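You operate a simulated robot arm through the tools that you are given. There is no shell and no other tool. Be economical: measure what you need, move in short steps, check, and stop when the job is done.

You are at the controls of a simulated two-armed robot. One attempt, no reset.

## Task
Hold the yellow limit switch on the top of the upkeep table steady with one hand and flip the yellow switch lever the other way with the other.
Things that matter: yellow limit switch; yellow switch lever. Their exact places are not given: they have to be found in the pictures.

The check looks at the end state, three seconds after you hand in, the way a careful person would. Anything else that was tipped, shoved, dropped, spilled or broken makes it a failure.

## Robot
Two 7-joint arms with two-finger parallel grippers on one trunk, on a base that drives. Base frame: it is fixed to the floor where the robot stands at the start and does not move with it; the origin is under the middle of the robot, x ahead of it, y to its left, z up. Readings come in m, degrees, newtons and seconds.
The left shoulder is at the start at [0.05, 0.187, 0.985], the right one opposite. With the tool pointing down near the work surface each hand reaches from about 0.1 to 0.66 m from the robot's upright axis, wherever it stands, measured 20 degrees to its own side. Places, roughly: yellow switch lever [0.7, 0.1, 0.8]. Payload 3.43 kg a hand.
Tool frame (each hand has its own): the origin (TCP) lies between the finger pads and is the grasp point; the fingertips stand 0.03 m ahead of it; z points along the fingers, y is the line along which they close. The gripper opens to 0.094 m. The fingers are 0.028 m wide and 0.01 m thick; the gripper's body (0.05 by 0.096 m) begins 0.055 m behind the TCP.
Orientation is told as [roll, pitch, yaw] about the base's x, y, z axes, in that order, counted from this pose: with the fingers straight down and closing along the base's y, the tool's x points along the base's -x, its y along +y and its z along -z.

## Interface
- The arms move only by the tool move_arm. It takes "left_moves", "right_moves" or both (then of equal length, played together; a hand with none holds still); each is a list that holds one entry, the list of rows, each a list of 7 numbers: the shift along the base's x, y, z in m, then the turn, a rotation vector about the base's x, y, z in degrees, then the finger opening in m, from 0 to 0.094. In form: [[[x, y, z, ax, ay, az, hand], ...]]. A call has 1 to 12 rows; each row shifts and turns the commanded pose from where the row before left it. Each row takes 0.2 s and may step no farther than 0.05 m and 8.6 degrees from the row before; otherwise, or with a gripper value out of range, the whole call is refused. Where a pose cannot be reached the arm comes as near as it can. A force on the tool above 40 N (or 10 N above the force at the start of the call, whichever is more), or a blocked arm, ends the call early, and 0.2 s more pass. Each finger travels about 0.153 m/s and halts on what it meets, pressing with about 35 N; the grip force reading is that of the motor and also rises with nothing between the fingers. The clock runs only during rows and for 0.2 s after the last one: add rows that do not move to give the fingers time. The reply holds the time, the measured pose of the TCP, the force on the tool along the base axes, the opening and the grip force, in the units named above and with some noise, with the torque about the TCP (base axes, N m) and any sound that the robot's microphone picked up, and new pictures: "pictures" is both (left out), scene, wrist or none (wrist: the cameras of the hands that moved).
- Cameras (640 x 400 px; columns grow to the right, rows downward): "scene" is now at [0.1475, 0.0155, 1.199]; the picture's right is [0.17, -0.99, 0.00], its down [-0.03, -0.01, -1.00] and it looks along [0.99, 0.17, -0.03] (base axes); focal length 252 px, centre (320, 200). "left" rides on the left gripper at [0.076, -0.014, -0.102] in its tool frame; the picture's right is [0.18, 0.98, 0.00], its down [-0.75, 0.14, -0.64] and it looks along [-0.63, 0.12, 0.77] (tool axes); focal length 243 px, centre (320, 200). "right" rides on the right gripper at [0.076, 0.014, -0.103] in its tool frame; the picture's right is [-0.18, 0.98, 0.00], its down [-0.75, -0.14, -0.64] and it looks along [-0.63, -0.12, 0.77] (tool axes); focal length 243 px, centre (320, 200).
- slide_trunk(by): slides the trunk up (or, below 0, down) by that many m; the arms and the scene camera ride with it, the base frame stays. It gives what a move gives, with no picture.
- drive_base(legs): drives the robot by 1 to 6 legs, each [ahead, left, turn to the left] in m, m and degrees, along the robot's own axes; the way and the turn of a leg run together, so that a leg with both is an arc; at most 1.5 m and 180 degrees a leg. The arms and the cameras ride along, it lands a little off, and it stops where it bumps. It gives what a move gives, and a new picture of the scene camera.
- turn_head(pan, tilt): turns the head with the scene camera to pan (to the left, within 80 degrees either way) and tilt (down, from -29 to 69), counted from straight ahead of the robot. It gives what a move gives, and a new picture of the scene camera.
- locate(camera, pixels): for up to 12 pixels [column, row] of the newest picture of that camera ("zoom" is the newest enlarged one), the place [x, y, z] in the base frame of the surface seen there, good to about 0.003 m. No time passes.
- close_up(camera, box): a new picture of the part [left, top, right, bottom] of that camera's present view, enlarged. No time passes.
- hand_in(): hands the job in; it is judged then, once.

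Work in short steps. Measure before you move; look again where a grasp or a placing could have gone wrong, and mend it. You have 80 turns and 260 pictures in all, those below and enlarged ones among them. Open the grippers and draw the arms clear of the work before you hand the job in, unless the task says otherwise; then end with one line.

The tools are called after "Emit:" as name(argument=value, ...) on one line, values as JSON. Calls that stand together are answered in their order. move_arm: Moves the arms, as the interface text tells. Its arguments: {"type":"object","properties":{"left_moves":{"type":"array","items":{"type":"array","items":{"type":"array","items":{"type":"number"}}}},"right_moves":{"type":"array","items":{"type":"array","items":{"type":"array","items":{"type":"number"}}}},"pictures":{"type":"string","enum":["both","scene","wrist","none"]}},"required":[]} The other tools are called the same way: slide_trunk (by) slides the trunk up or down; drive_base (legs) drives the base; turn_head (pan, tilt) turns the head that bears the scene camera; locate (camera, pixels) gives the place of the surface under pixels of a picture; close_up (camera, box) takes an enlarged picture of a part of a camera's view; hand_in () hands the job in.

At the start:

```text
time_s: 0.0
left_ee_pos: [0.3481, 0.2023, 1.187]
left_ee_rot: [-0.1, 0.0, 0.0]
left_contact_force: [0.8, -0.4, -0.1]
left_wrist_torque: [0.03, -0.01, -0.01]
left_gripper_width: 0.0942
left_grip_force: 0.0
right_ee_pos: [0.3987, -0.0658, 1.1859]
right_ee_rot: [0.2, -0.1, 0.1]
right_contact_force: [0.1, -0.4, -1.3]
right_wrist_torque: [-0.01, -0.01, 0.02]
right_gripper_width: 0.0941
right_grip_force: 0.1
trunk travel left (down, up): [-0.2, 0.232]
robot x, y, heading: [0.0008, 0.0013, 0.0]
head pan, tilt: [9.6, 1.9]
```

scene: 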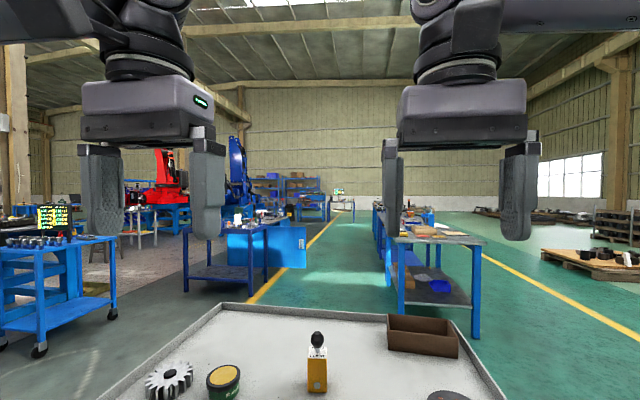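
right: 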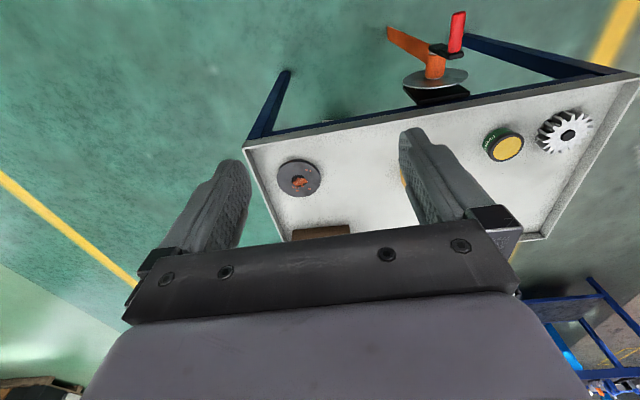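
left: 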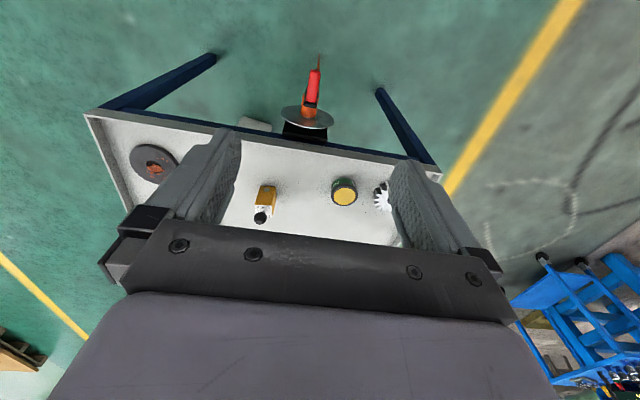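

The yellow switch is at about (317,370) in the scene picture. I tilt the head down to see it better.

Emit:
turn_head(pan=9, tilt=40)

```text
time_s: 1.0
left_ee_pos: [0.3495, 0.202, 1.1879]
left_ee_rot: [-0.1, 0.0, 0.0]
left_contact_force: [0.1, -0.4, -0.2]
left_wrist_torque: [0.0, -0.03, -0.01]
left_gripper_width: 0.0939
left_grip_force: 0.0
right_ee_pos: [0.3988, -0.0671, 1.1862]
right_ee_rot: [0.2, -0.1, 0.0]
right_contact_force: [0.1, -0.2, 0.3]
right_wrist_torque: [0.03, -0.02, 0.0]
right_gripper_width: 0.0942
right_grip_force: 0.0
trunk travel left (down, up): [-0.2, 0.232]
robot x, y, heading: [0.0007, 0.0018, 0.2]
head pan, tilt: [9.0, 40.0]
```

scene: 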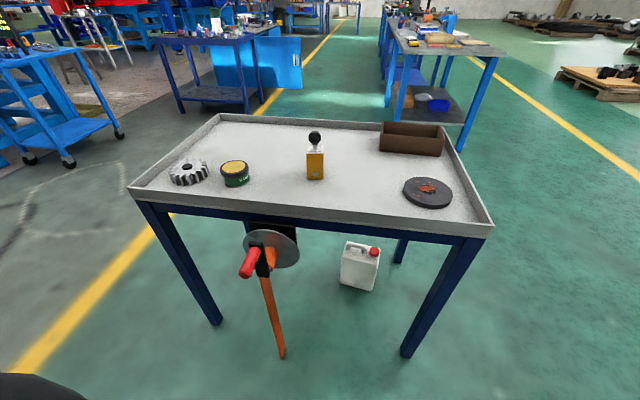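

The switch is near (315,165). I enlarge it.

Emit:
close_up(camera="scene", box=[275, 115, 355, 195])

Emit:
locate(camera="scene", pixels=[[315, 138], [315, 165], [315, 178], [315, 200], [315, 214], [235, 167], [235, 190], [412, 140], [430, 195], [220, 115], [460, 150], [492, 222]])

Emit:
close_up(camera="left", box=[225, 160, 305, 240])

```text
5.00 times, centred on (315, 155) of scene
```

zoom: 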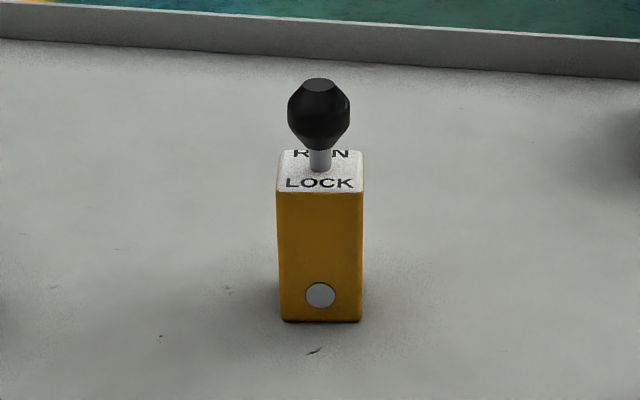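

```text
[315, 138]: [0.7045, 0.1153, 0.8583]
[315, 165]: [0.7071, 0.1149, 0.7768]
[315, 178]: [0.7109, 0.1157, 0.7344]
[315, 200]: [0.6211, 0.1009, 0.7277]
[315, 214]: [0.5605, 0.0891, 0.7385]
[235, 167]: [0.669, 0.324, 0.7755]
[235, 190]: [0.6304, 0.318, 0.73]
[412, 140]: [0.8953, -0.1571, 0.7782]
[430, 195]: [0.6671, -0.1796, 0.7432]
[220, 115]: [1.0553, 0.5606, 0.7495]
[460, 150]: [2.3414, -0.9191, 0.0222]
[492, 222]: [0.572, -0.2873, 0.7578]
```

```text
5.00 times, centred on (265, 200) of left
```

zoom: 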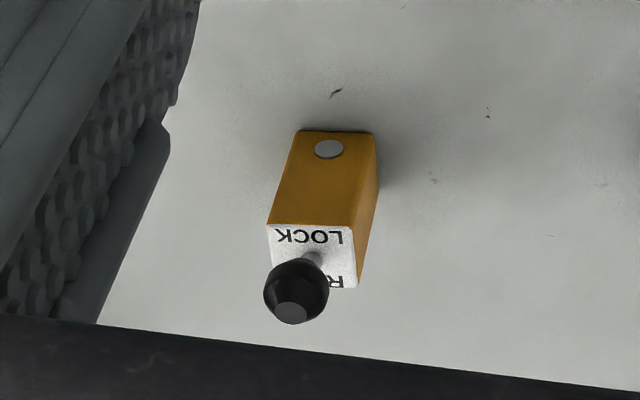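

The lever's lean direction isn't certain, so I locate points on the plate, knob and stem in an enlarged scene picture.

Emit:
close_up(camera="scene", box=[295, 125, 335, 165])

```text
10.00 times, centred on (315, 145) of scene
```

zoom: 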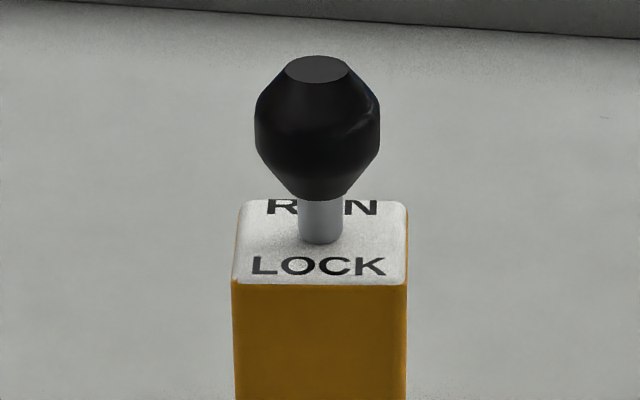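

Emit:
locate(camera="zoom", pixels=[[240, 280], [400, 282], [248, 206], [400, 206], [320, 238], [320, 215], [320, 70], [320, 60], [320, 80], [320, 130], [320, 185], [320, 276]])

```text
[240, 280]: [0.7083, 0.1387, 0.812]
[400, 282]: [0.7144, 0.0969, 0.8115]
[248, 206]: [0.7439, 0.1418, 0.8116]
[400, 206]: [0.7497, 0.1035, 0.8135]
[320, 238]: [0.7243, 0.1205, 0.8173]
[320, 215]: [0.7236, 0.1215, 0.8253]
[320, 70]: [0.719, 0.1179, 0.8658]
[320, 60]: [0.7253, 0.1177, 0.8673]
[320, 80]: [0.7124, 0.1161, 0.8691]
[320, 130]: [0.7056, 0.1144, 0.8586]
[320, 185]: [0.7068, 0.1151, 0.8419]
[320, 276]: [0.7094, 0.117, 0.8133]
```

Box faces run x 0.709–0.749, y ~0.099–0.142 (yaw about 8°), with its top at z 0.812. The knob centre is near [0.72, 0.118, 0.855], so it leans toward LOCK, nearest me, and has to go +x. The box is at the edge of reach, so I check the clearance for driving closer.

Emit:
locate(camera="scene", pixels=[[248, 265], [270, 250], [280, 350], [250, 290], [140, 205], [400, 235], [315, 222], [490, 226], [410, 350], [218, 320], [360, 270], [160, 190]])

Emit:
turn_head(pan=9, tilt=68)

```text
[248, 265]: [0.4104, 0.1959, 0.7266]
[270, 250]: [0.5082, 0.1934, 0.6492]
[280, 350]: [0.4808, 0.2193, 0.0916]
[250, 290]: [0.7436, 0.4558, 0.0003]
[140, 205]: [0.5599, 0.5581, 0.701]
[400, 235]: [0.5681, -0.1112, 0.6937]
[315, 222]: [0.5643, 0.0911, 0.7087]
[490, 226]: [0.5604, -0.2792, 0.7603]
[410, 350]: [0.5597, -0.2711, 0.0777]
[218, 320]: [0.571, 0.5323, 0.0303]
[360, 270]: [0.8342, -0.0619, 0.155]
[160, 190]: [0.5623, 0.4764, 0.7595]
```

```text
time_s: 2.0
left_ee_pos: [0.3493, 0.202, 1.1875]
left_ee_rot: [-0.1, 0.0, 0.1]
left_contact_force: [-0.5, 0.4, -0.4]
left_wrist_torque: [0.05, -0.02, 0.01]
left_gripper_width: 0.0938
left_grip_force: 0.0
right_ee_pos: [0.3969, -0.0668, 1.1854]
right_ee_rot: [0.1, -0.1, -0.1]
right_contact_force: [-0.2, 0.4, -0.2]
right_wrist_torque: [-0.02, 0.01, 0.03]
right_gripper_width: 0.0942
right_grip_force: 0.1
trunk travel left (down, up): [-0.2, 0.232]
robot x, y, heading: [0.0012, 0.0004, -0.1]
head pan, tilt: [9.0, 68.0]
```

scene: 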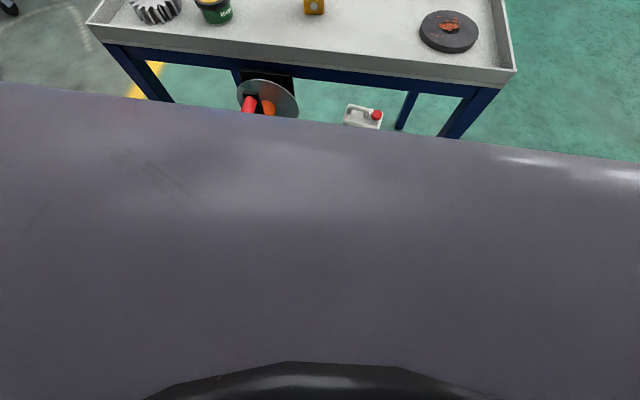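

A red handle sticks out to x≈0.41. I measure my own chest to know the clearance.

Emit:
locate(camera="scene", pixels=[[260, 118], [260, 150], [260, 250], [260, 350], [100, 98], [450, 142], [600, 170], [250, 105], [262, 103]])

```text
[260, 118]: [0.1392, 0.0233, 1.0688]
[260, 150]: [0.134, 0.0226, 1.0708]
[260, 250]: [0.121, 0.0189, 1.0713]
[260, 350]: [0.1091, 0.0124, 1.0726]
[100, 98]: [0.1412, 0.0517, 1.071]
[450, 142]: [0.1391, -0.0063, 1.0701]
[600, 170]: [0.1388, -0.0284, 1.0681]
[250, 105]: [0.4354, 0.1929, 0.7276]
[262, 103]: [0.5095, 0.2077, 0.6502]
```

Torso ends at x≈0.14, so a short drive of 0.11 m is safe. Then I restore the head.

Emit:
drive_base(legs=[[0.11, 0, 0]])

Emit:
turn_head(pan=9, tilt=45)

```text
time_s: 3.1
left_ee_pos: [0.457, 0.2016, 1.1877]
left_ee_rot: [-0.2, 0.0, -0.1]
left_contact_force: [0.4, -1.3, -0.1]
left_wrist_torque: [0.0, -0.01, -0.02]
left_gripper_width: 0.0939
left_grip_force: 0.2
right_ee_pos: [0.5044, -0.0668, 1.1856]
right_ee_rot: [0.1, 0.1, -0.1]
right_contact_force: [-0.1, 0.4, 0.7]
right_wrist_torque: [0.01, 0.0, 0.04]
right_gripper_width: 0.0941
right_grip_force: 0.1
trunk travel left (down, up): [-0.2, 0.232]
robot x, y, heading: [0.1056, -0.0003, -0.2]
head pan, tilt: [9.0, 68.0]
```

scene: 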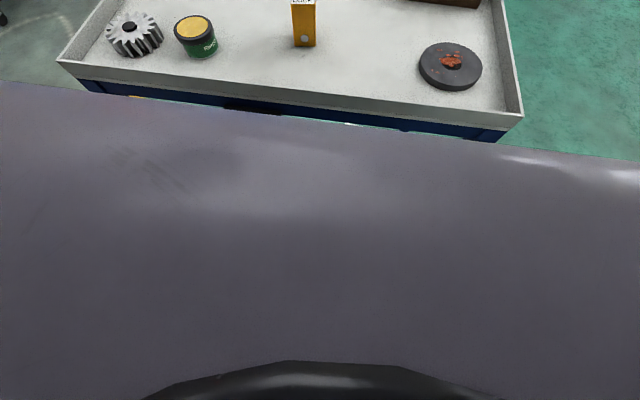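

```text
time_s: 4.0
left_ee_pos: [0.4558, 0.2007, 1.1879]
left_ee_rot: [-0.1, 0.1, -0.1]
left_contact_force: [0.5, 0.6, 0.4]
left_wrist_torque: [0.0, 0.01, 0.02]
left_gripper_width: 0.0939
left_grip_force: 0.2
right_ee_pos: [0.5037, -0.0673, 1.1862]
right_ee_rot: [0.0, -0.1, -0.1]
right_contact_force: [-0.2, -0.2, -0.6]
right_wrist_torque: [0.01, -0.02, 0.0]
right_gripper_width: 0.0939
right_grip_force: 0.2
trunk travel left (down, up): [-0.2, 0.232]
robot x, y, heading: [0.1067, -0.0001, -0.1]
head pan, tilt: [9.0, 45.0]
```

scene: 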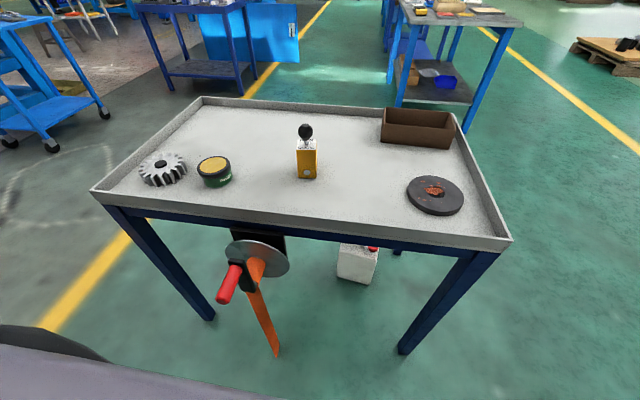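

The way is clear. I bring the right hand to a pre-pose in front of the box, tilted 60° forward and yawed 8°, and move the left hand aside.

Emit:
move_arm(right_moves=[[[0.0117, 0.0188, -0.0384, 0, -8.5, 0, 0.094], [0.0117, 0.0188, -0.0384, 0, -8.5, 0, 0.094], [0.0117, 0.0188, -0.0384, 0, -8.5, 0, 0.094], [0.0117, 0.0188, -0.0384, 0, -8.5, 0, 0.094], [0.0117, 0.0188, -0.0384, 0, -8.5, 0, 0.094], [0.0117, 0.0188, -0.0384, 0, -8.5, 0, 0.094], [0.0117, 0.0188, -0.0384, 0, -8.5, 0, 0.094], [0.0117, 0.0188, -0.0384, 0, 0, 8.3, 0.094], [0.0117, 0.0188, -0.0384, 0, 0, 0, 0.094], [0, 0, 0, 0, 0, 0, 0.094]]], left_moves=[[[0, 0.015, 0, 0, 0, 0, 0.094], [0, 0.015, 0, 0, 0, 0, 0.094], [0, 0.015, 0, 0, 0, 0, 0.094], [0, 0.015, 0, 0, 0, 0, 0.094], [0, 0.015, 0, 0, 0, 0, 0.094], [0, 0.015, 0, 0, 0, 0, 0.06], [0, 0.0, 0, 0, 0, 0, 0.03], [0, 0, 0, 0, 0, 0, 0], [0, 0, 0, 0, 0, 0, 0], [0, 0, 0, 0, 0, 0, 0]]])

```text
time_s: 6.2
left_ee_pos: [0.4557, 0.2919, 1.1876]
left_ee_rot: [0.0, 0.0, -0.2]
left_contact_force: [0.3, 0.1, -0.2]
left_wrist_torque: [0.01, -0.02, 0.01]
left_gripper_width: 0.0
left_grip_force: 32.7
right_ee_pos: [0.6091, 0.1014, 0.836]
right_ee_rot: [0.4, -59.5, 8.0]
right_contact_force: [-0.3, -0.1, 0.3]
right_wrist_torque: [-0.02, 0.01, -0.02]
right_gripper_width: 0.0943
right_grip_force: 0.0
trunk travel left (down, up): [-0.2, 0.232]
robot x, y, heading: [0.1042, -0.0001, -0.3]
head pan, tilt: [9.0, 45.0]
```

scene: 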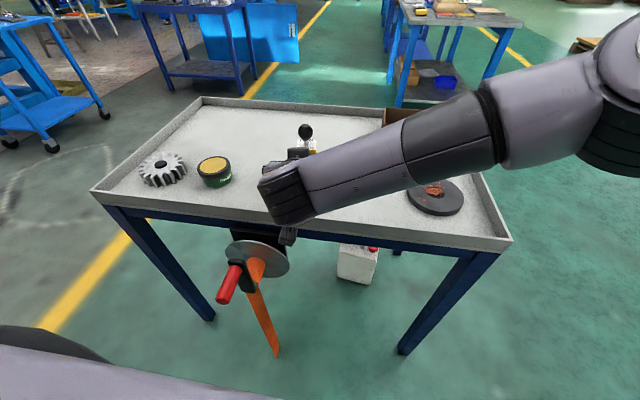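
right: 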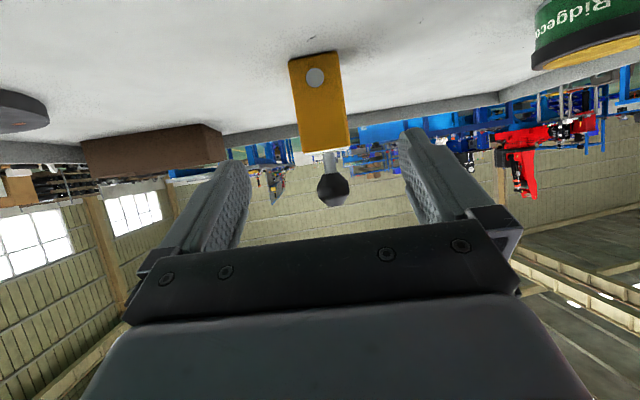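
left: 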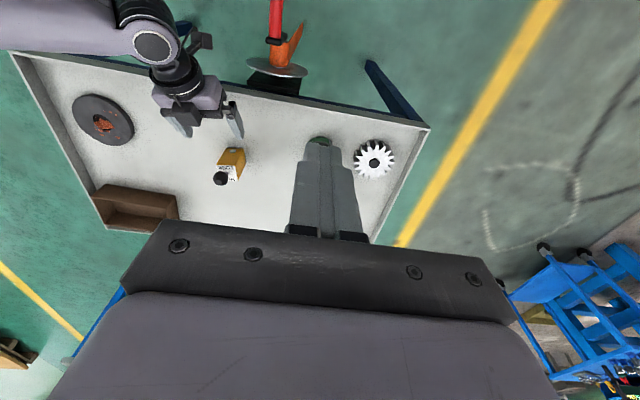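

The tilted hand lines up well with the box. The wrist camera housing near (287,235) has to clear the table rim, so I measure it.

Emit:
close_up(camera="scene", box=[240, 110, 360, 260])

Emit:
locate(camera="scene", pixels=[[287, 228], [287, 235], [287, 242], [292, 240], [280, 210], [300, 213], [306, 131]])

```text
2.67 times, centred on (300, 185) of scene
```

zoom: 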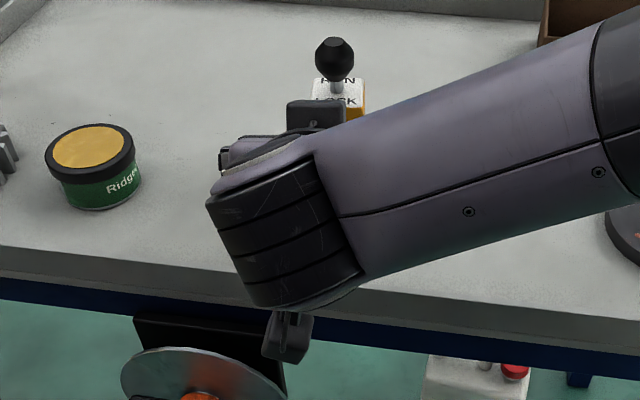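

```text
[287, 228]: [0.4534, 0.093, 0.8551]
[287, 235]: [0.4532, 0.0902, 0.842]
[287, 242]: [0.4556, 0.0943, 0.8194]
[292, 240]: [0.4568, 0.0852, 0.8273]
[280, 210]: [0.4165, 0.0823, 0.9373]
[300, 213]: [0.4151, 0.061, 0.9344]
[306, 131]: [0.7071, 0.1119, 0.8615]
```

Housing bottom is about 0.03 below the TCP, too low for the rim at z 0.757. I reduce the tilt to 50° and then advance to just short of the grasp.

Emit:
move_arm(right_moves=[[[0, 0, 0, -0.66, 4.7, 0, 0.094], [0, 0, 0, -0.66, 4.7, 0, 0.094], [0.03, 0.005, 0, 0, 0, 0, 0.094], [0.03, 0.005, -0.01, 0, 0, 0, 0.094], [0.025, 0.004, -0.015, 0, 0, 0, 0.094], [0, 0, 0, 0, 0, 0, 0.094]]])

```text
time_s: 7.6
left_ee_pos: [0.4552, 0.2905, 1.1876]
left_ee_rot: [-0.2, -0.1, -0.1]
left_contact_force: [0.2, 0.3, -0.9]
left_wrist_torque: [0.03, -0.02, 0.03]
left_gripper_width: 0.0001
left_grip_force: 32.8
right_ee_pos: [0.6922, 0.1145, 0.8151]
right_ee_rot: [0.3, -50.0, 8.1]
right_contact_force: [-0.1, 0.2, 0.7]
right_wrist_torque: [-0.01, 0.03, -0.01]
right_gripper_width: 0.094
right_grip_force: 0.0
trunk travel left (down, up): [-0.2, 0.232]
robot x, y, heading: [0.1087, -0.0029, -0.3]
head pan, tilt: [9.0, 45.0]
```

scene: 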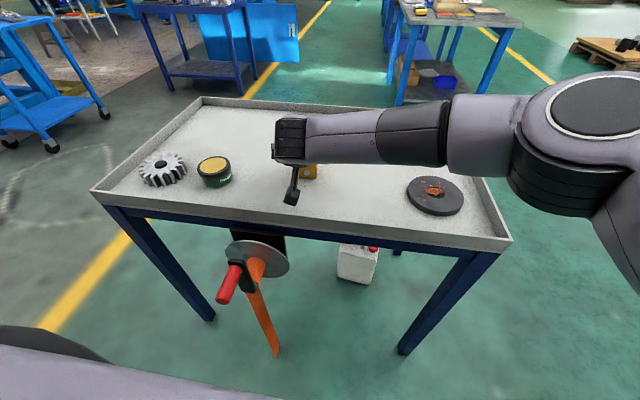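
right: 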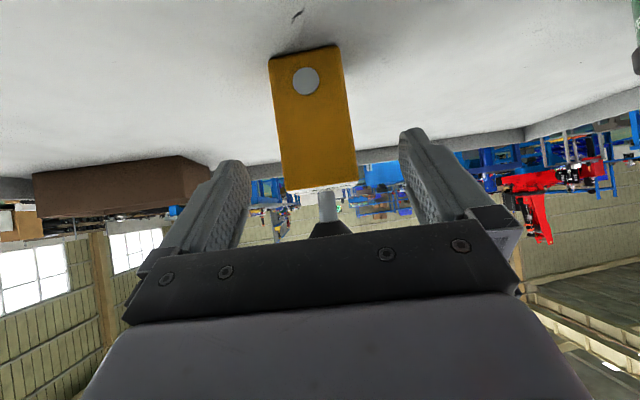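

Box is centred between the fingers (about col 320). I advance to [0.714, 0.1175, 0.787] without closing yet.

Emit:
move_arm(right_moves=[[[0.004, 0.0, -0.014, 0, 0, 0, 0.094], [0.018, 0.003, -0.014, 0, 0, 0, 0.094], [0, 0, 0, 0, 0, 0, 0.094]]])

Emit:
locate(camera="right", pixels=[[270, 100], [350, 100], [290, 180], [352, 175], [245, 180], [403, 180]])

```text
time_s: 8.4
left_ee_pos: [0.4558, 0.2906, 1.1885]
left_ee_rot: [-0.1, -0.1, -0.2]
left_contact_force: [0.4, -0.1, -0.4]
left_wrist_torque: [0.0, 0.01, 0.0]
left_gripper_width: 0.0
left_grip_force: 33.2
right_ee_pos: [0.7162, 0.1185, 0.7875]
right_ee_rot: [0.3, -50.1, 8.1]
right_contact_force: [0.2, 0.3, 1.0]
right_wrist_torque: [-0.01, -0.02, -0.01]
right_gripper_width: 0.0942
right_grip_force: 0.1
trunk travel left (down, up): [-0.2, 0.232]
robot x, y, heading: [0.1038, 0.003, 0.1]
head pan, tilt: [9.0, 45.0]
```

scene: 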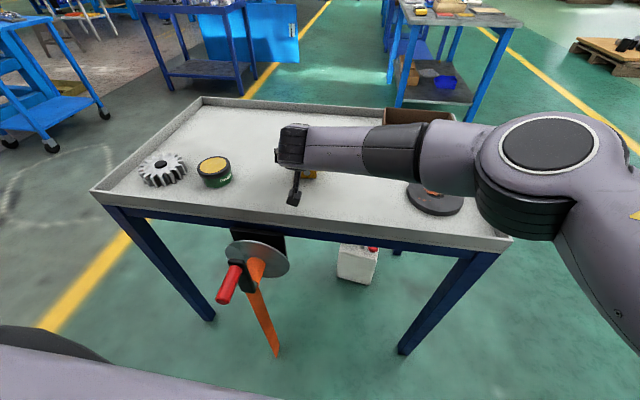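
right: 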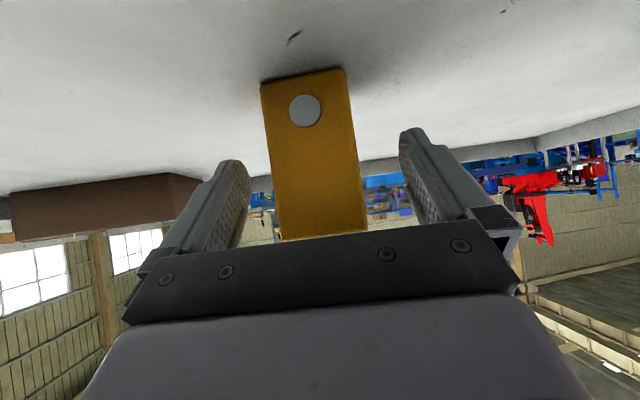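

```text
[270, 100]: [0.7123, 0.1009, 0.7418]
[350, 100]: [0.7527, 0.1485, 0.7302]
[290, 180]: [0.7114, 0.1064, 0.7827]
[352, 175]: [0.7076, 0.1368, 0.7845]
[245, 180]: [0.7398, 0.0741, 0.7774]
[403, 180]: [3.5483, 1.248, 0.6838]
```

Box spans y ≈0.099–0.140 at the front and the TCP is at 0.1185, so it is centred. I close the hand gradually.

Emit:
move_arm(right_moves=[[[0, 0, 0, 0, 0, 0, 0.07], [0, 0, 0, 0, 0, 0, 0.055], [0, 0, 0, 0, 0, 0, 0.048], [0, 0, 0, 0, 0, 0, 0.044], [0, 0, 0, 0, 0, 0, 0.04], [0, 0, 0, 0, 0, 0, 0.036], [0, 0, 0, 0, 0, 0, 0.03], [0, 0, 0, 0, 0, 0, 0.03]]])

```text
time_s: 10.2
left_ee_pos: [0.4561, 0.2913, 1.1872]
left_ee_rot: [-0.2, 0.0, -0.2]
left_contact_force: [-0.1, 0.6, 0.3]
left_wrist_torque: [0.01, 0.01, -0.02]
left_gripper_width: 0.0002
left_grip_force: 32.8
right_ee_pos: [0.7159, 0.1173, 0.7873]
right_ee_rot: [0.3, -50.1, 7.9]
right_contact_force: [0.1, -0.8, 0.4]
right_wrist_torque: [-0.02, -0.03, -0.03]
right_gripper_width: 0.0502
right_grip_force: 35.2
trunk travel left (down, up): [-0.2, 0.232]
robot x, y, heading: [0.1082, -0.0021, 0.2]
head pan, tilt: [9.0, 45.0]
```

scene: 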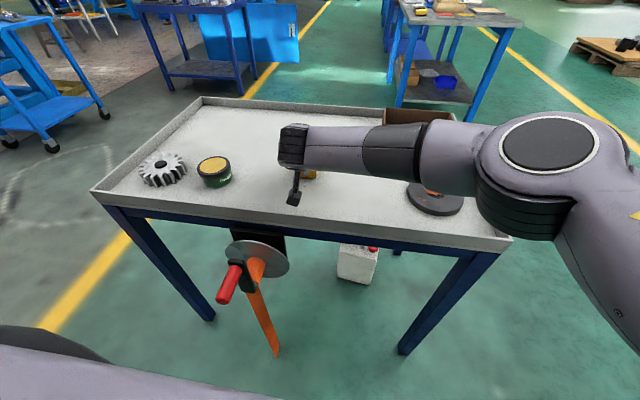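
right: 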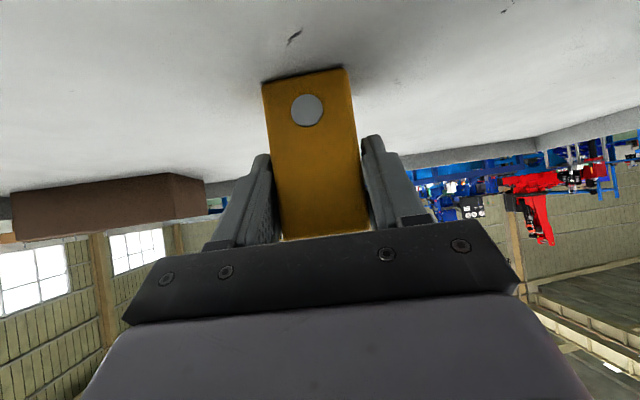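

The box is held (width 0.050, force 35 N). Now I bring the left hand above the knob, tool down, closing along y, yaw 8°, open to 0.07, stopping high at z≈0.98.

Emit:
move_arm(left_moves=[[[0.0333, -0.0216, -0.026, 0, 0, 8, 0.07], [0.0333, -0.0216, -0.026, 0, 0, 0, 0.07], [0.0333, -0.0216, -0.026, 0, 0, 0, 0.07], [0.0333, -0.0216, -0.026, 0, 0, 0, 0.07], [0.0333, -0.0216, -0.026, 0, 0, 0, 0.07], [0.0333, -0.0216, -0.026, 0, 0, 0, 0.07], [0.0333, -0.0216, -0.026, 0, 0, 0, 0.07], [0.0333, -0.0216, -0.026, 0, 0, 0, 0.07], [0, 0, 0, 0, 0, 0, 0.07]]])

```text
time_s: 12.2
left_ee_pos: [0.6967, 0.1251, 0.9752]
left_ee_rot: [0.0, 0.0, 7.9]
left_contact_force: [-0.7, 1.0, 0.3]
left_wrist_torque: [0.01, -0.01, 0.0]
left_gripper_width: 0.0698
left_grip_force: 0.0
left hand out of reach, approached as far as the arm can: row 8
right_ee_pos: [0.7163, 0.119, 0.79]
right_ee_rot: [0.3, -50.1, 8.1]
right_contact_force: [-1.4, -0.8, -0.3]
right_wrist_torque: [-0.1, -0.01, -0.05]
right_gripper_width: 0.0503
right_grip_force: 35.3
trunk travel left (down, up): [-0.2, 0.232]
robot x, y, heading: [0.1077, -0.002, -0.3]
head pan, tilt: [9.0, 45.0]
```

scene: 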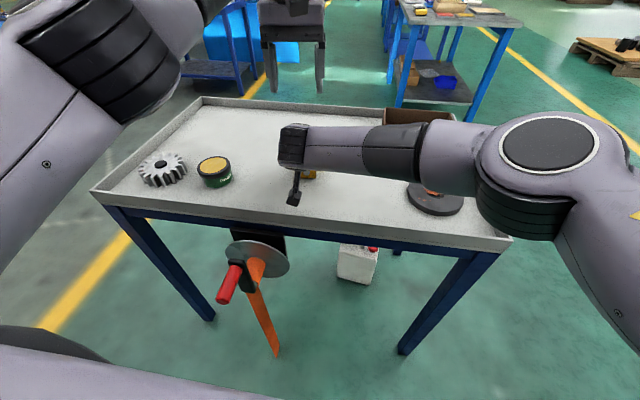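
left: 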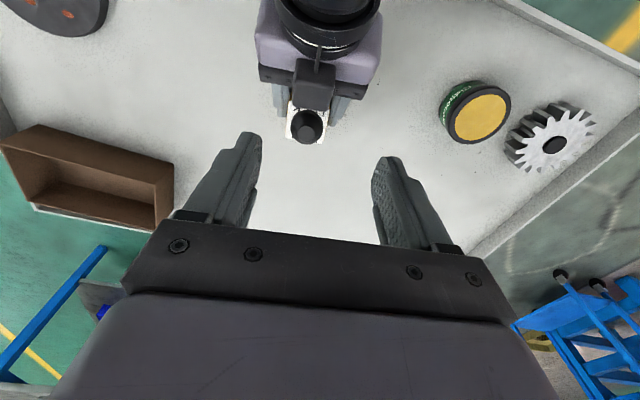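

The arm is short of reach at this height; the wrist gets nearer shoulder level lower down. I descend to z≈0.92 (tips at 0.89, above the knob top 0.867) and read again.

Emit:
move_arm(left_moves=[[[0, 0, -0.03, 0, 0, 0, 0.07], [0, 0, -0.025, 0, 0, 0, 0.07], [0, 0, 0, 0, 0, 0, 0.07]]])

```text
time_s: 13.0
left_ee_pos: [0.6967, 0.1242, 0.9173]
left_ee_rot: [-0.1, 0.0, 7.9]
left_contact_force: [0.1, 0.0, 0.7]
left_wrist_torque: [-0.04, 0.0, -0.03]
left_gripper_width: 0.07
left_grip_force: 0.2
right_ee_pos: [0.7167, 0.1188, 0.7896]
right_ee_rot: [0.3, -50.1, 8.1]
right_contact_force: [0.3, -0.4, 0.2]
right_wrist_torque: [-0.06, 0.0, 0.01]
right_gripper_width: 0.0501
right_grip_force: 35.2
trunk travel left (down, up): [-0.2, 0.232]
robot x, y, heading: [0.105, -0.0016, 0.2]
head pan, tilt: [9.0, 45.0]
```

scene: 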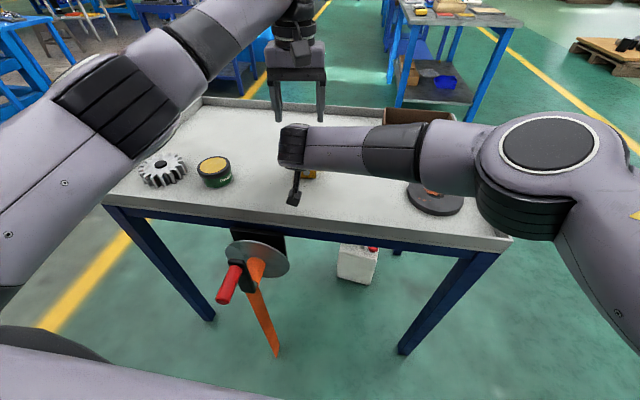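
left: 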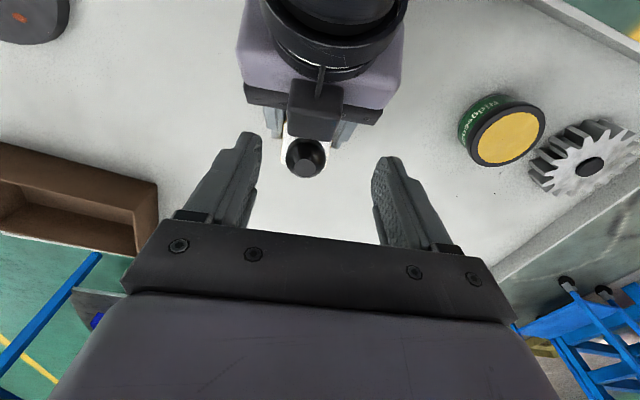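

The knob is at (305,160) in the left view. I locate it and its surroundings.

Emit:
locate(camera="left", pixels=[[305, 168], [305, 145], [291, 158], [322, 157], [313, 128], [313, 90], [323, 80], [305, 180]])

Emit:
close_up(camera="left", box=[235, 70, 395, 200])

```text
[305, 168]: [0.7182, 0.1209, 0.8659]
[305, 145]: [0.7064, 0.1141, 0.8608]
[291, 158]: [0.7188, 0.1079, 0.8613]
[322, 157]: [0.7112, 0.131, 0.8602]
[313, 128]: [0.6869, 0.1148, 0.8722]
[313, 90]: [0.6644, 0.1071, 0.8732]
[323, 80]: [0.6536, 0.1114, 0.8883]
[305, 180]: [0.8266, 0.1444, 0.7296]
```

```text
3.08 times, centred on (315, 135) of left
```

zoom: 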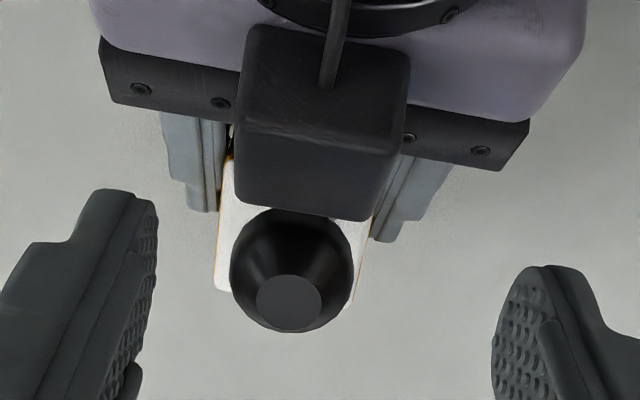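

A block on top of the right gripper ends at x≈0.687, z≈0.872; knob centre ≈[0.719, 0.119, 0.857]. To gain reach I tilt the left hand 17° forward and centre it over the knob at [0.713, 0.119], still above it.

Emit:
move_arm(left_moves=[[[0.008, -0.002, 0.01, 1.18, -8.4, 0, 0.07], [0.008, -0.003, 0, 1.18, -8.4, 0, 0.07], [0, 0, 0, 0, 0, 0, 0.07]]])

```text
time_s: 13.8
left_ee_pos: [0.7141, 0.1196, 0.9269]
left_ee_rot: [-0.1, -17.1, 7.9]
left_contact_force: [0.1, -0.7, -0.6]
left_wrist_torque: [-0.03, 0.01, -0.01]
left_gripper_width: 0.07
left_grip_force: 0.1
right_ee_pos: [0.7169, 0.1185, 0.79]
right_ee_rot: [0.3, -50.0, 8.0]
right_contact_force: [-0.1, 0.0, -0.5]
right_wrist_torque: [-0.05, 0.02, -0.03]
right_gripper_width: 0.0503
right_grip_force: 35.1
trunk travel left (down, up): [-0.2, 0.232]
robot x, y, heading: [0.1082, -0.0019, 0.0]
head pan, tilt: [9.0, 45.0]
```

scene: 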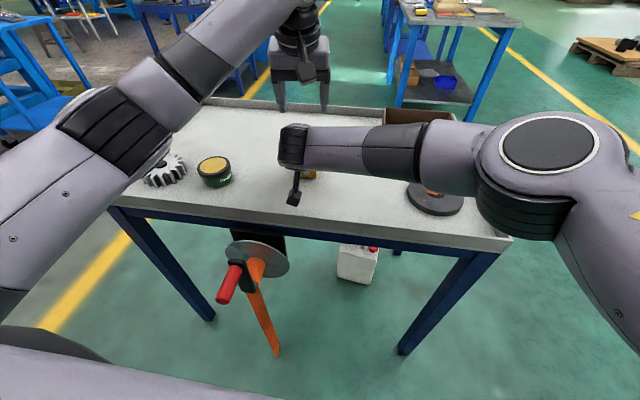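
left: 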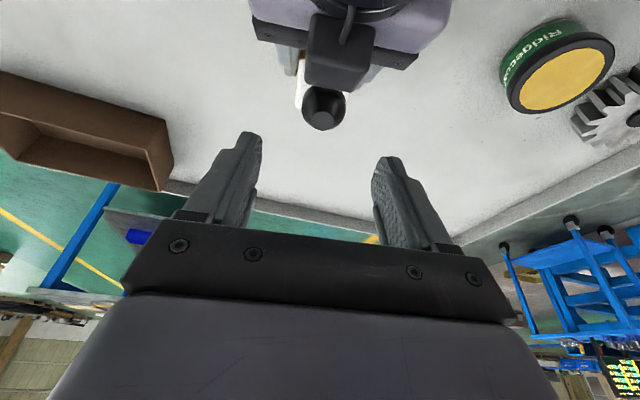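

The knob (323,108) is centred between the fingers (about 248 and 388). I descend 0.05 m.

Emit:
move_arm(left_moves=[[[0, 0, -0.025, 0, 0, 0, 0.07], [0, 0, -0.025, 0, 0, 0, 0.07], [0, 0, 0, 0, 0, 0, 0.07]]])

```text
time_s: 14.6
left_ee_pos: [0.7137, 0.1184, 0.8779]
left_ee_rot: [-0.1, -17.0, 8.0]
left_contact_force: [0.2, -0.1, 0.6]
left_wrist_torque: [0.0, 0.02, 0.03]
left_gripper_width: 0.0698
left_grip_force: 0.2
right_ee_pos: [0.7164, 0.1181, 0.7875]
right_ee_rot: [0.4, -50.2, 7.9]
right_contact_force: [0.2, 0.3, -0.2]
right_wrist_torque: [-0.02, -0.03, -0.03]
right_gripper_width: 0.0504
right_grip_force: 35.0
trunk travel left (down, up): [-0.2, 0.232]
robot x, y, heading: [0.1058, 0.0017, 0.0]
head pan, tilt: [9.0, 45.0]
```

scene: 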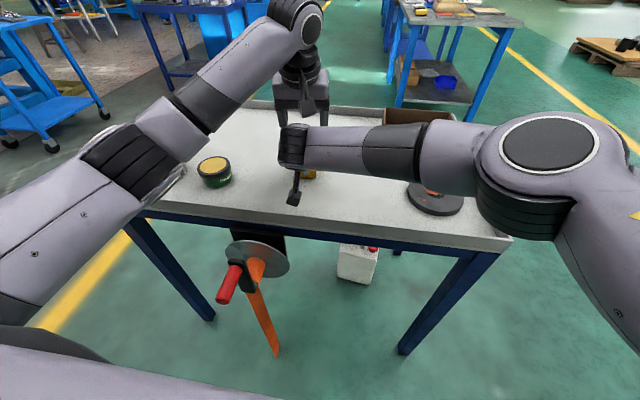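
left: 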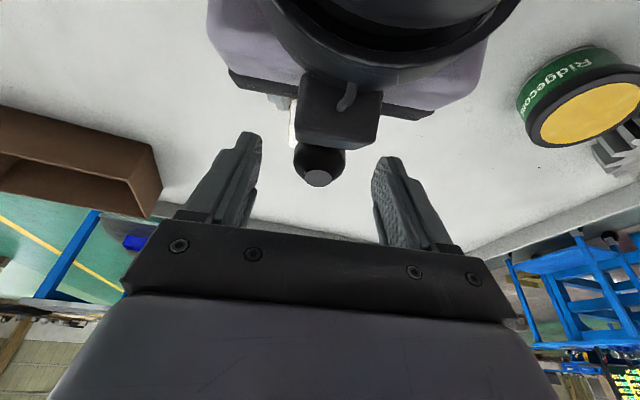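

The knob is between the fingertips. I close the left hand gradually on it.

Emit:
move_arm(left_moves=[[[0, 0, 0, 0, 0, 0, 0.05], [0, 0, 0, 0, 0, 0, 0.042], [0, 0, 0, 0, 0, 0, 0.037], [0, 0, 0, 0, 0, 0, 0.034], [0, 0, 0, 0, 0, 0, 0.031], [0, 0, 0, 0, 0, 0, 0.028], [0, 0, 0, 0, 0, 0, 0.026]]])

```text
time_s: 16.2
left_ee_pos: [0.7136, 0.1184, 0.8777]
left_ee_rot: [0.0, -17.0, 7.9]
left_contact_force: [0.0, -2.9, 0.0]
left_wrist_torque: [-0.07, -0.03, 0.02]
left_gripper_width: 0.0308
left_grip_force: 34.9
right_ee_pos: [0.7153, 0.1191, 0.7891]
right_ee_rot: [0.3, -50.1, 8.1]
right_contact_force: [0.0, 1.3, -0.1]
right_wrist_torque: [-0.24, -0.1, -0.02]
right_gripper_width: 0.05
right_grip_force: 34.5
trunk travel left (down, up): [-0.2, 0.232]
robot x, y, heading: [0.109, 0.002, -0.0]
head pan, tilt: [9.0, 45.0]
```

scene: 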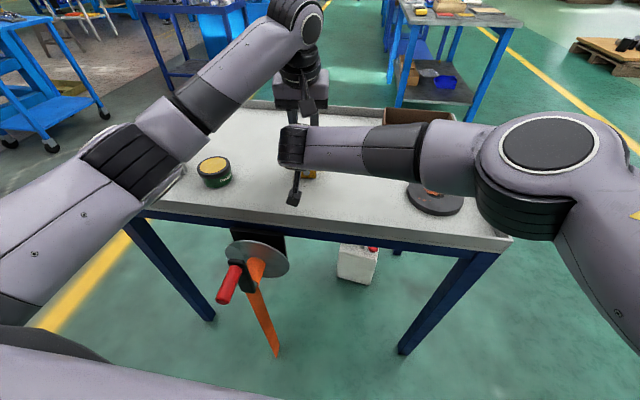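
left: 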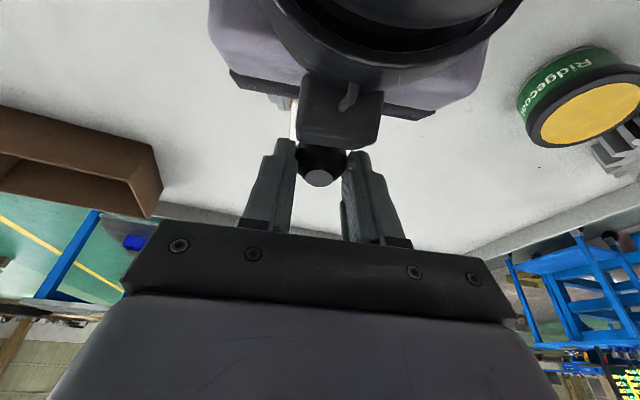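

The knob is gripped (0.031). I push it along +x (box axis) in small steps.

Emit:
move_arm(left_moves=[[[0.004, 0.0006, 0, 0, 0, 0, 0.026], [0.004, 0.0006, 0, 0, 0, 0, 0.026], [0.004, 0.0006, 0, 0, 0, 0, 0.026], [0.004, 0.0006, 0, 0, 0, 0, 0.026]]])

```text
time_s: 17.2
left_ee_pos: [0.7293, 0.1195, 0.8772]
left_ee_rot: [-0.2, -16.8, 7.7]
left_contact_force: [-19.8, -9.0, 5.5]
left_wrist_torque: [-0.37, 1.06, -0.09]
left_gripper_width: 0.0308
left_grip_force: 35.6
right_ee_pos: [0.7172, 0.117, 0.7899]
right_ee_rot: [0.3, -50.4, 8.1]
right_contact_force: [20.7, 6.3, -0.2]
right_wrist_torque: [-0.34, 0.35, 0.0]
right_gripper_width: 0.05
right_grip_force: 34.6
trunk travel left (down, up): [-0.2, 0.232]
robot x, y, heading: [0.1078, -0.0023, 0.1]
head pan, tilt: [9.0, 45.0]
```

scene: 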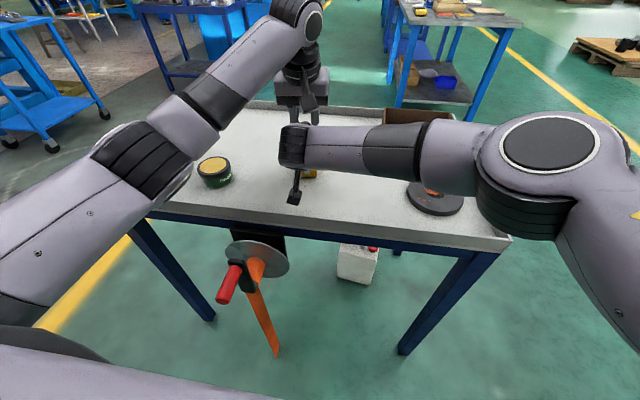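
left: 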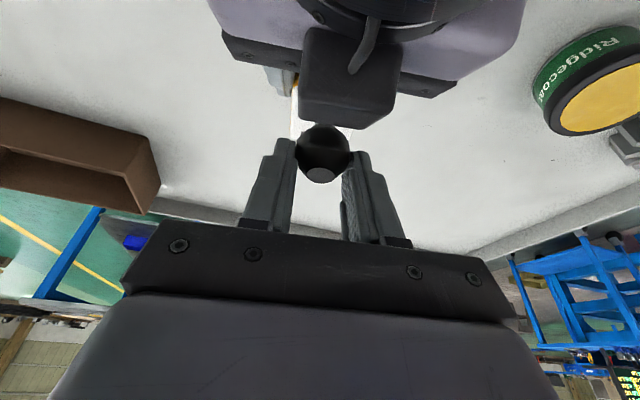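

Force 20 N against the push; the knob's flat top stayed near (320,176) in the hand, so it moved along. I continue a little farther.

Emit:
move_arm(left_moves=[[[0.003, 0.0004, 0, 0, 0, 0, 0.026], [0.003, 0.0004, 0, 0, 0, 0, 0.026], [0.003, 0.0004, 0, 0, 0, 0, 0.026]]])

Emit:
close_up(camera="left", box=[240, 90, 400, 210])

```text
time_s: 18.0
left_ee_pos: [0.7384, 0.123, 0.8759]
left_ee_rot: [-0.2, -16.8, 7.8]
left_contact_force: [-15.6, -7.1, 0.3]
left_wrist_torque: [-0.29, 0.87, -0.05]
left_gripper_width: 0.0307
left_grip_force: 35.3
right_ee_pos: [0.7166, 0.1175, 0.791]
right_ee_rot: [0.3, -50.3, 8.0]
right_contact_force: [18.9, 5.0, 8.4]
right_wrist_torque: [-0.25, -0.07, -0.02]
right_gripper_width: 0.0501
right_grip_force: 35.3
trunk travel left (down, up): [-0.2, 0.232]
robot x, y, heading: [0.1048, -0.0008, 0.1]
head pan, tilt: [9.0, 45.0]
```

scene: 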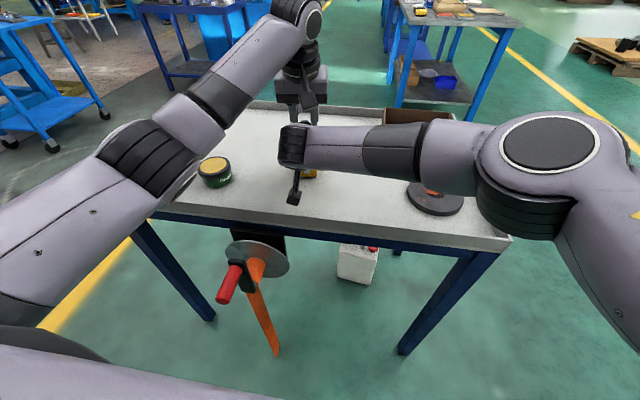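
left: 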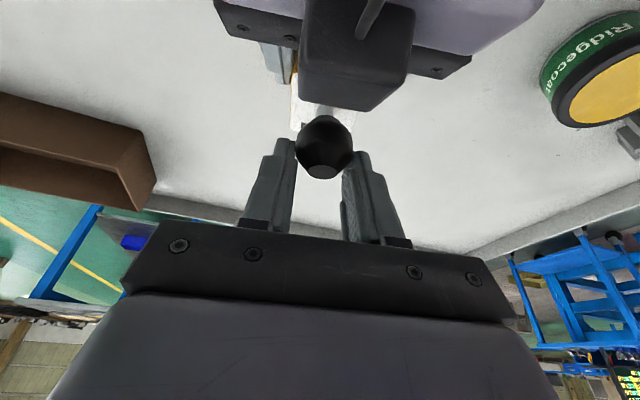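

```text
3.33 times, centred on (320, 150) of left
```

zoom: 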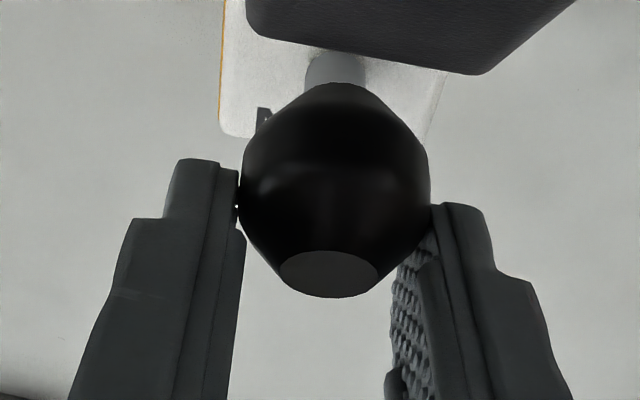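

The stem now leans forward. I push 6 mm more to be sure it reaches the end stop.

Emit:
move_arm(left_moves=[[[0.003, 0.0004, 0, 0, 0, 0, 0.026], [0.003, 0.0004, 0, 0, 0, 0, 0.026]]])

Emit:
close_up(camera="left", box=[240, 90, 400, 210])

Emit:
close_up(camera="right", box=[180, 50, 460, 250])

```text
time_s: 18.6
left_ee_pos: [0.7455, 0.123, 0.8772]
left_ee_rot: [-0.1, -17.1, 7.9]
left_contact_force: [-9.5, -3.3, -0.7]
left_wrist_torque: [-0.15, 0.55, -0.02]
left_gripper_width: 0.0292
left_grip_force: 35.4
right_ee_pos: [0.7157, 0.1175, 0.7895]
right_ee_rot: [0.4, -50.3, 8.1]
right_contact_force: [12.1, 1.8, 12.1]
right_wrist_torque: [0.19, -0.24, -0.04]
right_gripper_width: 0.0499
right_grip_force: 34.8
trunk travel left (down, up): [-0.2, 0.232]
robot x, y, heading: [0.1066, -0.0001, -0.0]
head pan, tilt: [9.0, 45.0]
```

scene: 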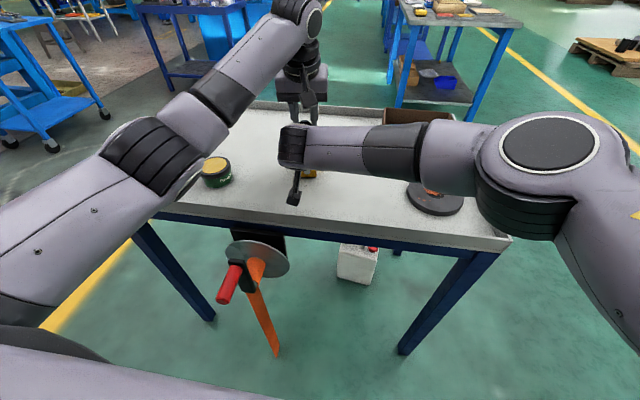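
left: 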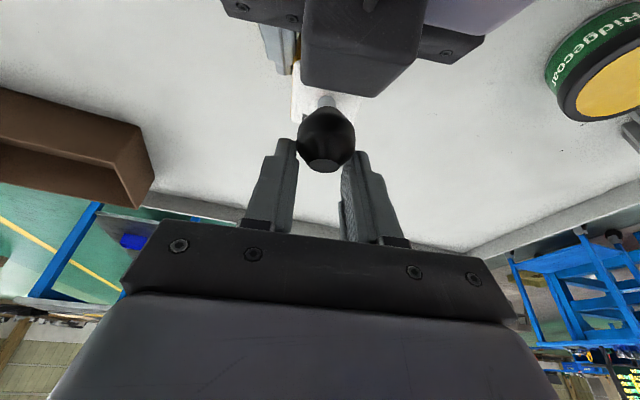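

```text
3.33 times, centred on (320, 150) of left
```

zoom: 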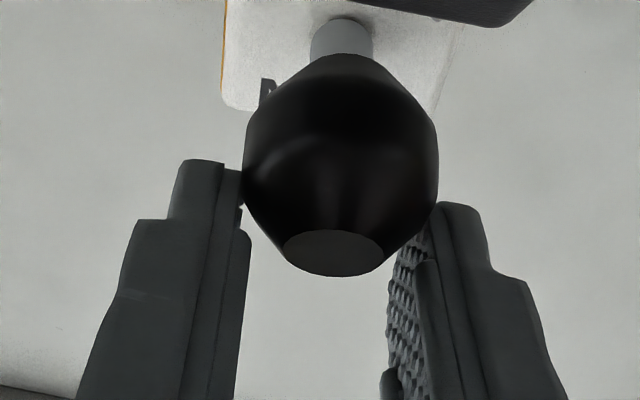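

```text
2.00 times, centred on (320, 150) of right
```

zoom: 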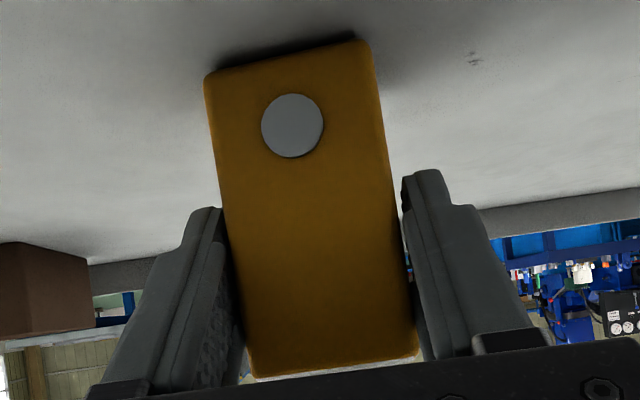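

The fingers slip slightly forward on the knob, which suggests the end stop. I measure the knob's place now.

Emit:
locate(camera="left", pixels=[[323, 163], [323, 170], [325, 140], [325, 120], [325, 103], [296, 112], [345, 100]])

Emit:
locate(camera="right", pixels=[[290, 100], [362, 100], [300, 220], [370, 215]])

```text
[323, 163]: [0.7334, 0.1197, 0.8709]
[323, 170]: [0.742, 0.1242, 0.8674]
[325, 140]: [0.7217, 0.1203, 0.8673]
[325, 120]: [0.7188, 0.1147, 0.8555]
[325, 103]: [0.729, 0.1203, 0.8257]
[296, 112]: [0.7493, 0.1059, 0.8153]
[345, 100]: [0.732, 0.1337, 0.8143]
```

```text
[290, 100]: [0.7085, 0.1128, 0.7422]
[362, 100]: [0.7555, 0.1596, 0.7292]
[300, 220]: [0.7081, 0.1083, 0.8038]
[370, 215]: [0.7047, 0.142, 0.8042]
```

The knob top is now at x≈0.738 (was 0.719) with the stem base at 0.729, so the lean is mirrored. I open the left hand, lift it and check.

Emit:
move_arm(left_moves=[[[0, 0, 0, 0, 0, 0, 0.04], [0, 0, 0, 0, 0, 0, 0.07], [0, 0, 0, 0, 0, 0, 0.07], [0, 0, 0.03, 0, 0, 0, 0.07], [0, 0, 0.03, 0, 0, 0, 0.07], [0, 0, 0.03, 0, 0, 0, 0.07], [0, 0, 0, 0, 0, 0, 0.07]]])

Emit:
close_up(camera="left", box=[240, 20, 400, 140])

```text
time_s: 20.2
left_ee_pos: [0.744, 0.1222, 0.9678]
left_ee_rot: [0.0, -17.0, 7.8]
left_contact_force: [-0.9, 0.6, 0.5]
left_wrist_torque: [0.0, -0.01, 0.02]
left_gripper_width: 0.0701
left_grip_force: 0.1
right_ee_pos: [0.7153, 0.1179, 0.7885]
right_ee_rot: [0.3, -50.2, 8.0]
right_contact_force: [-2.6, -3.3, 10.1]
right_wrist_torque: [0.17, -0.35, -0.12]
right_gripper_width: 0.0499
right_grip_force: 34.8
trunk travel left (down, up): [-0.2, 0.232]
robot x, y, heading: [0.1054, 0.0008, -0.1]
head pan, tilt: [9.0, 45.0]
```

scene: 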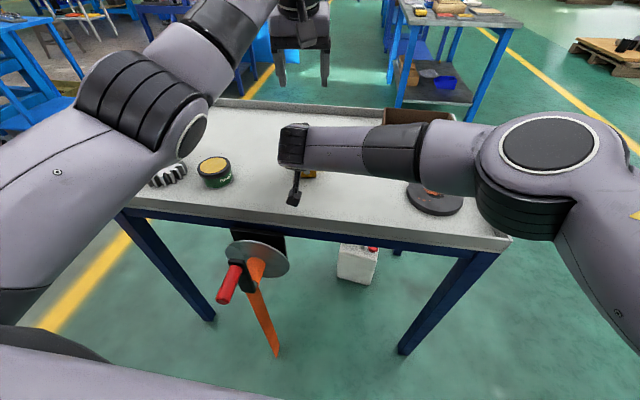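
left: 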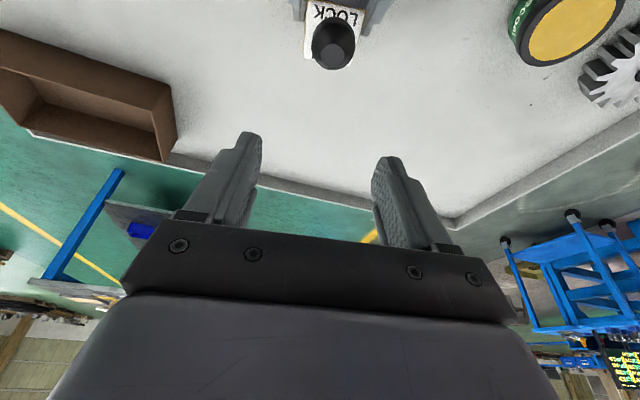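

```text
3.33 times, centred on (320, 80) of left
```

zoom: 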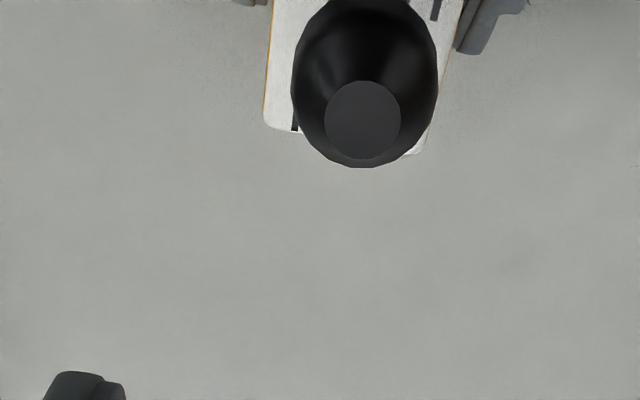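

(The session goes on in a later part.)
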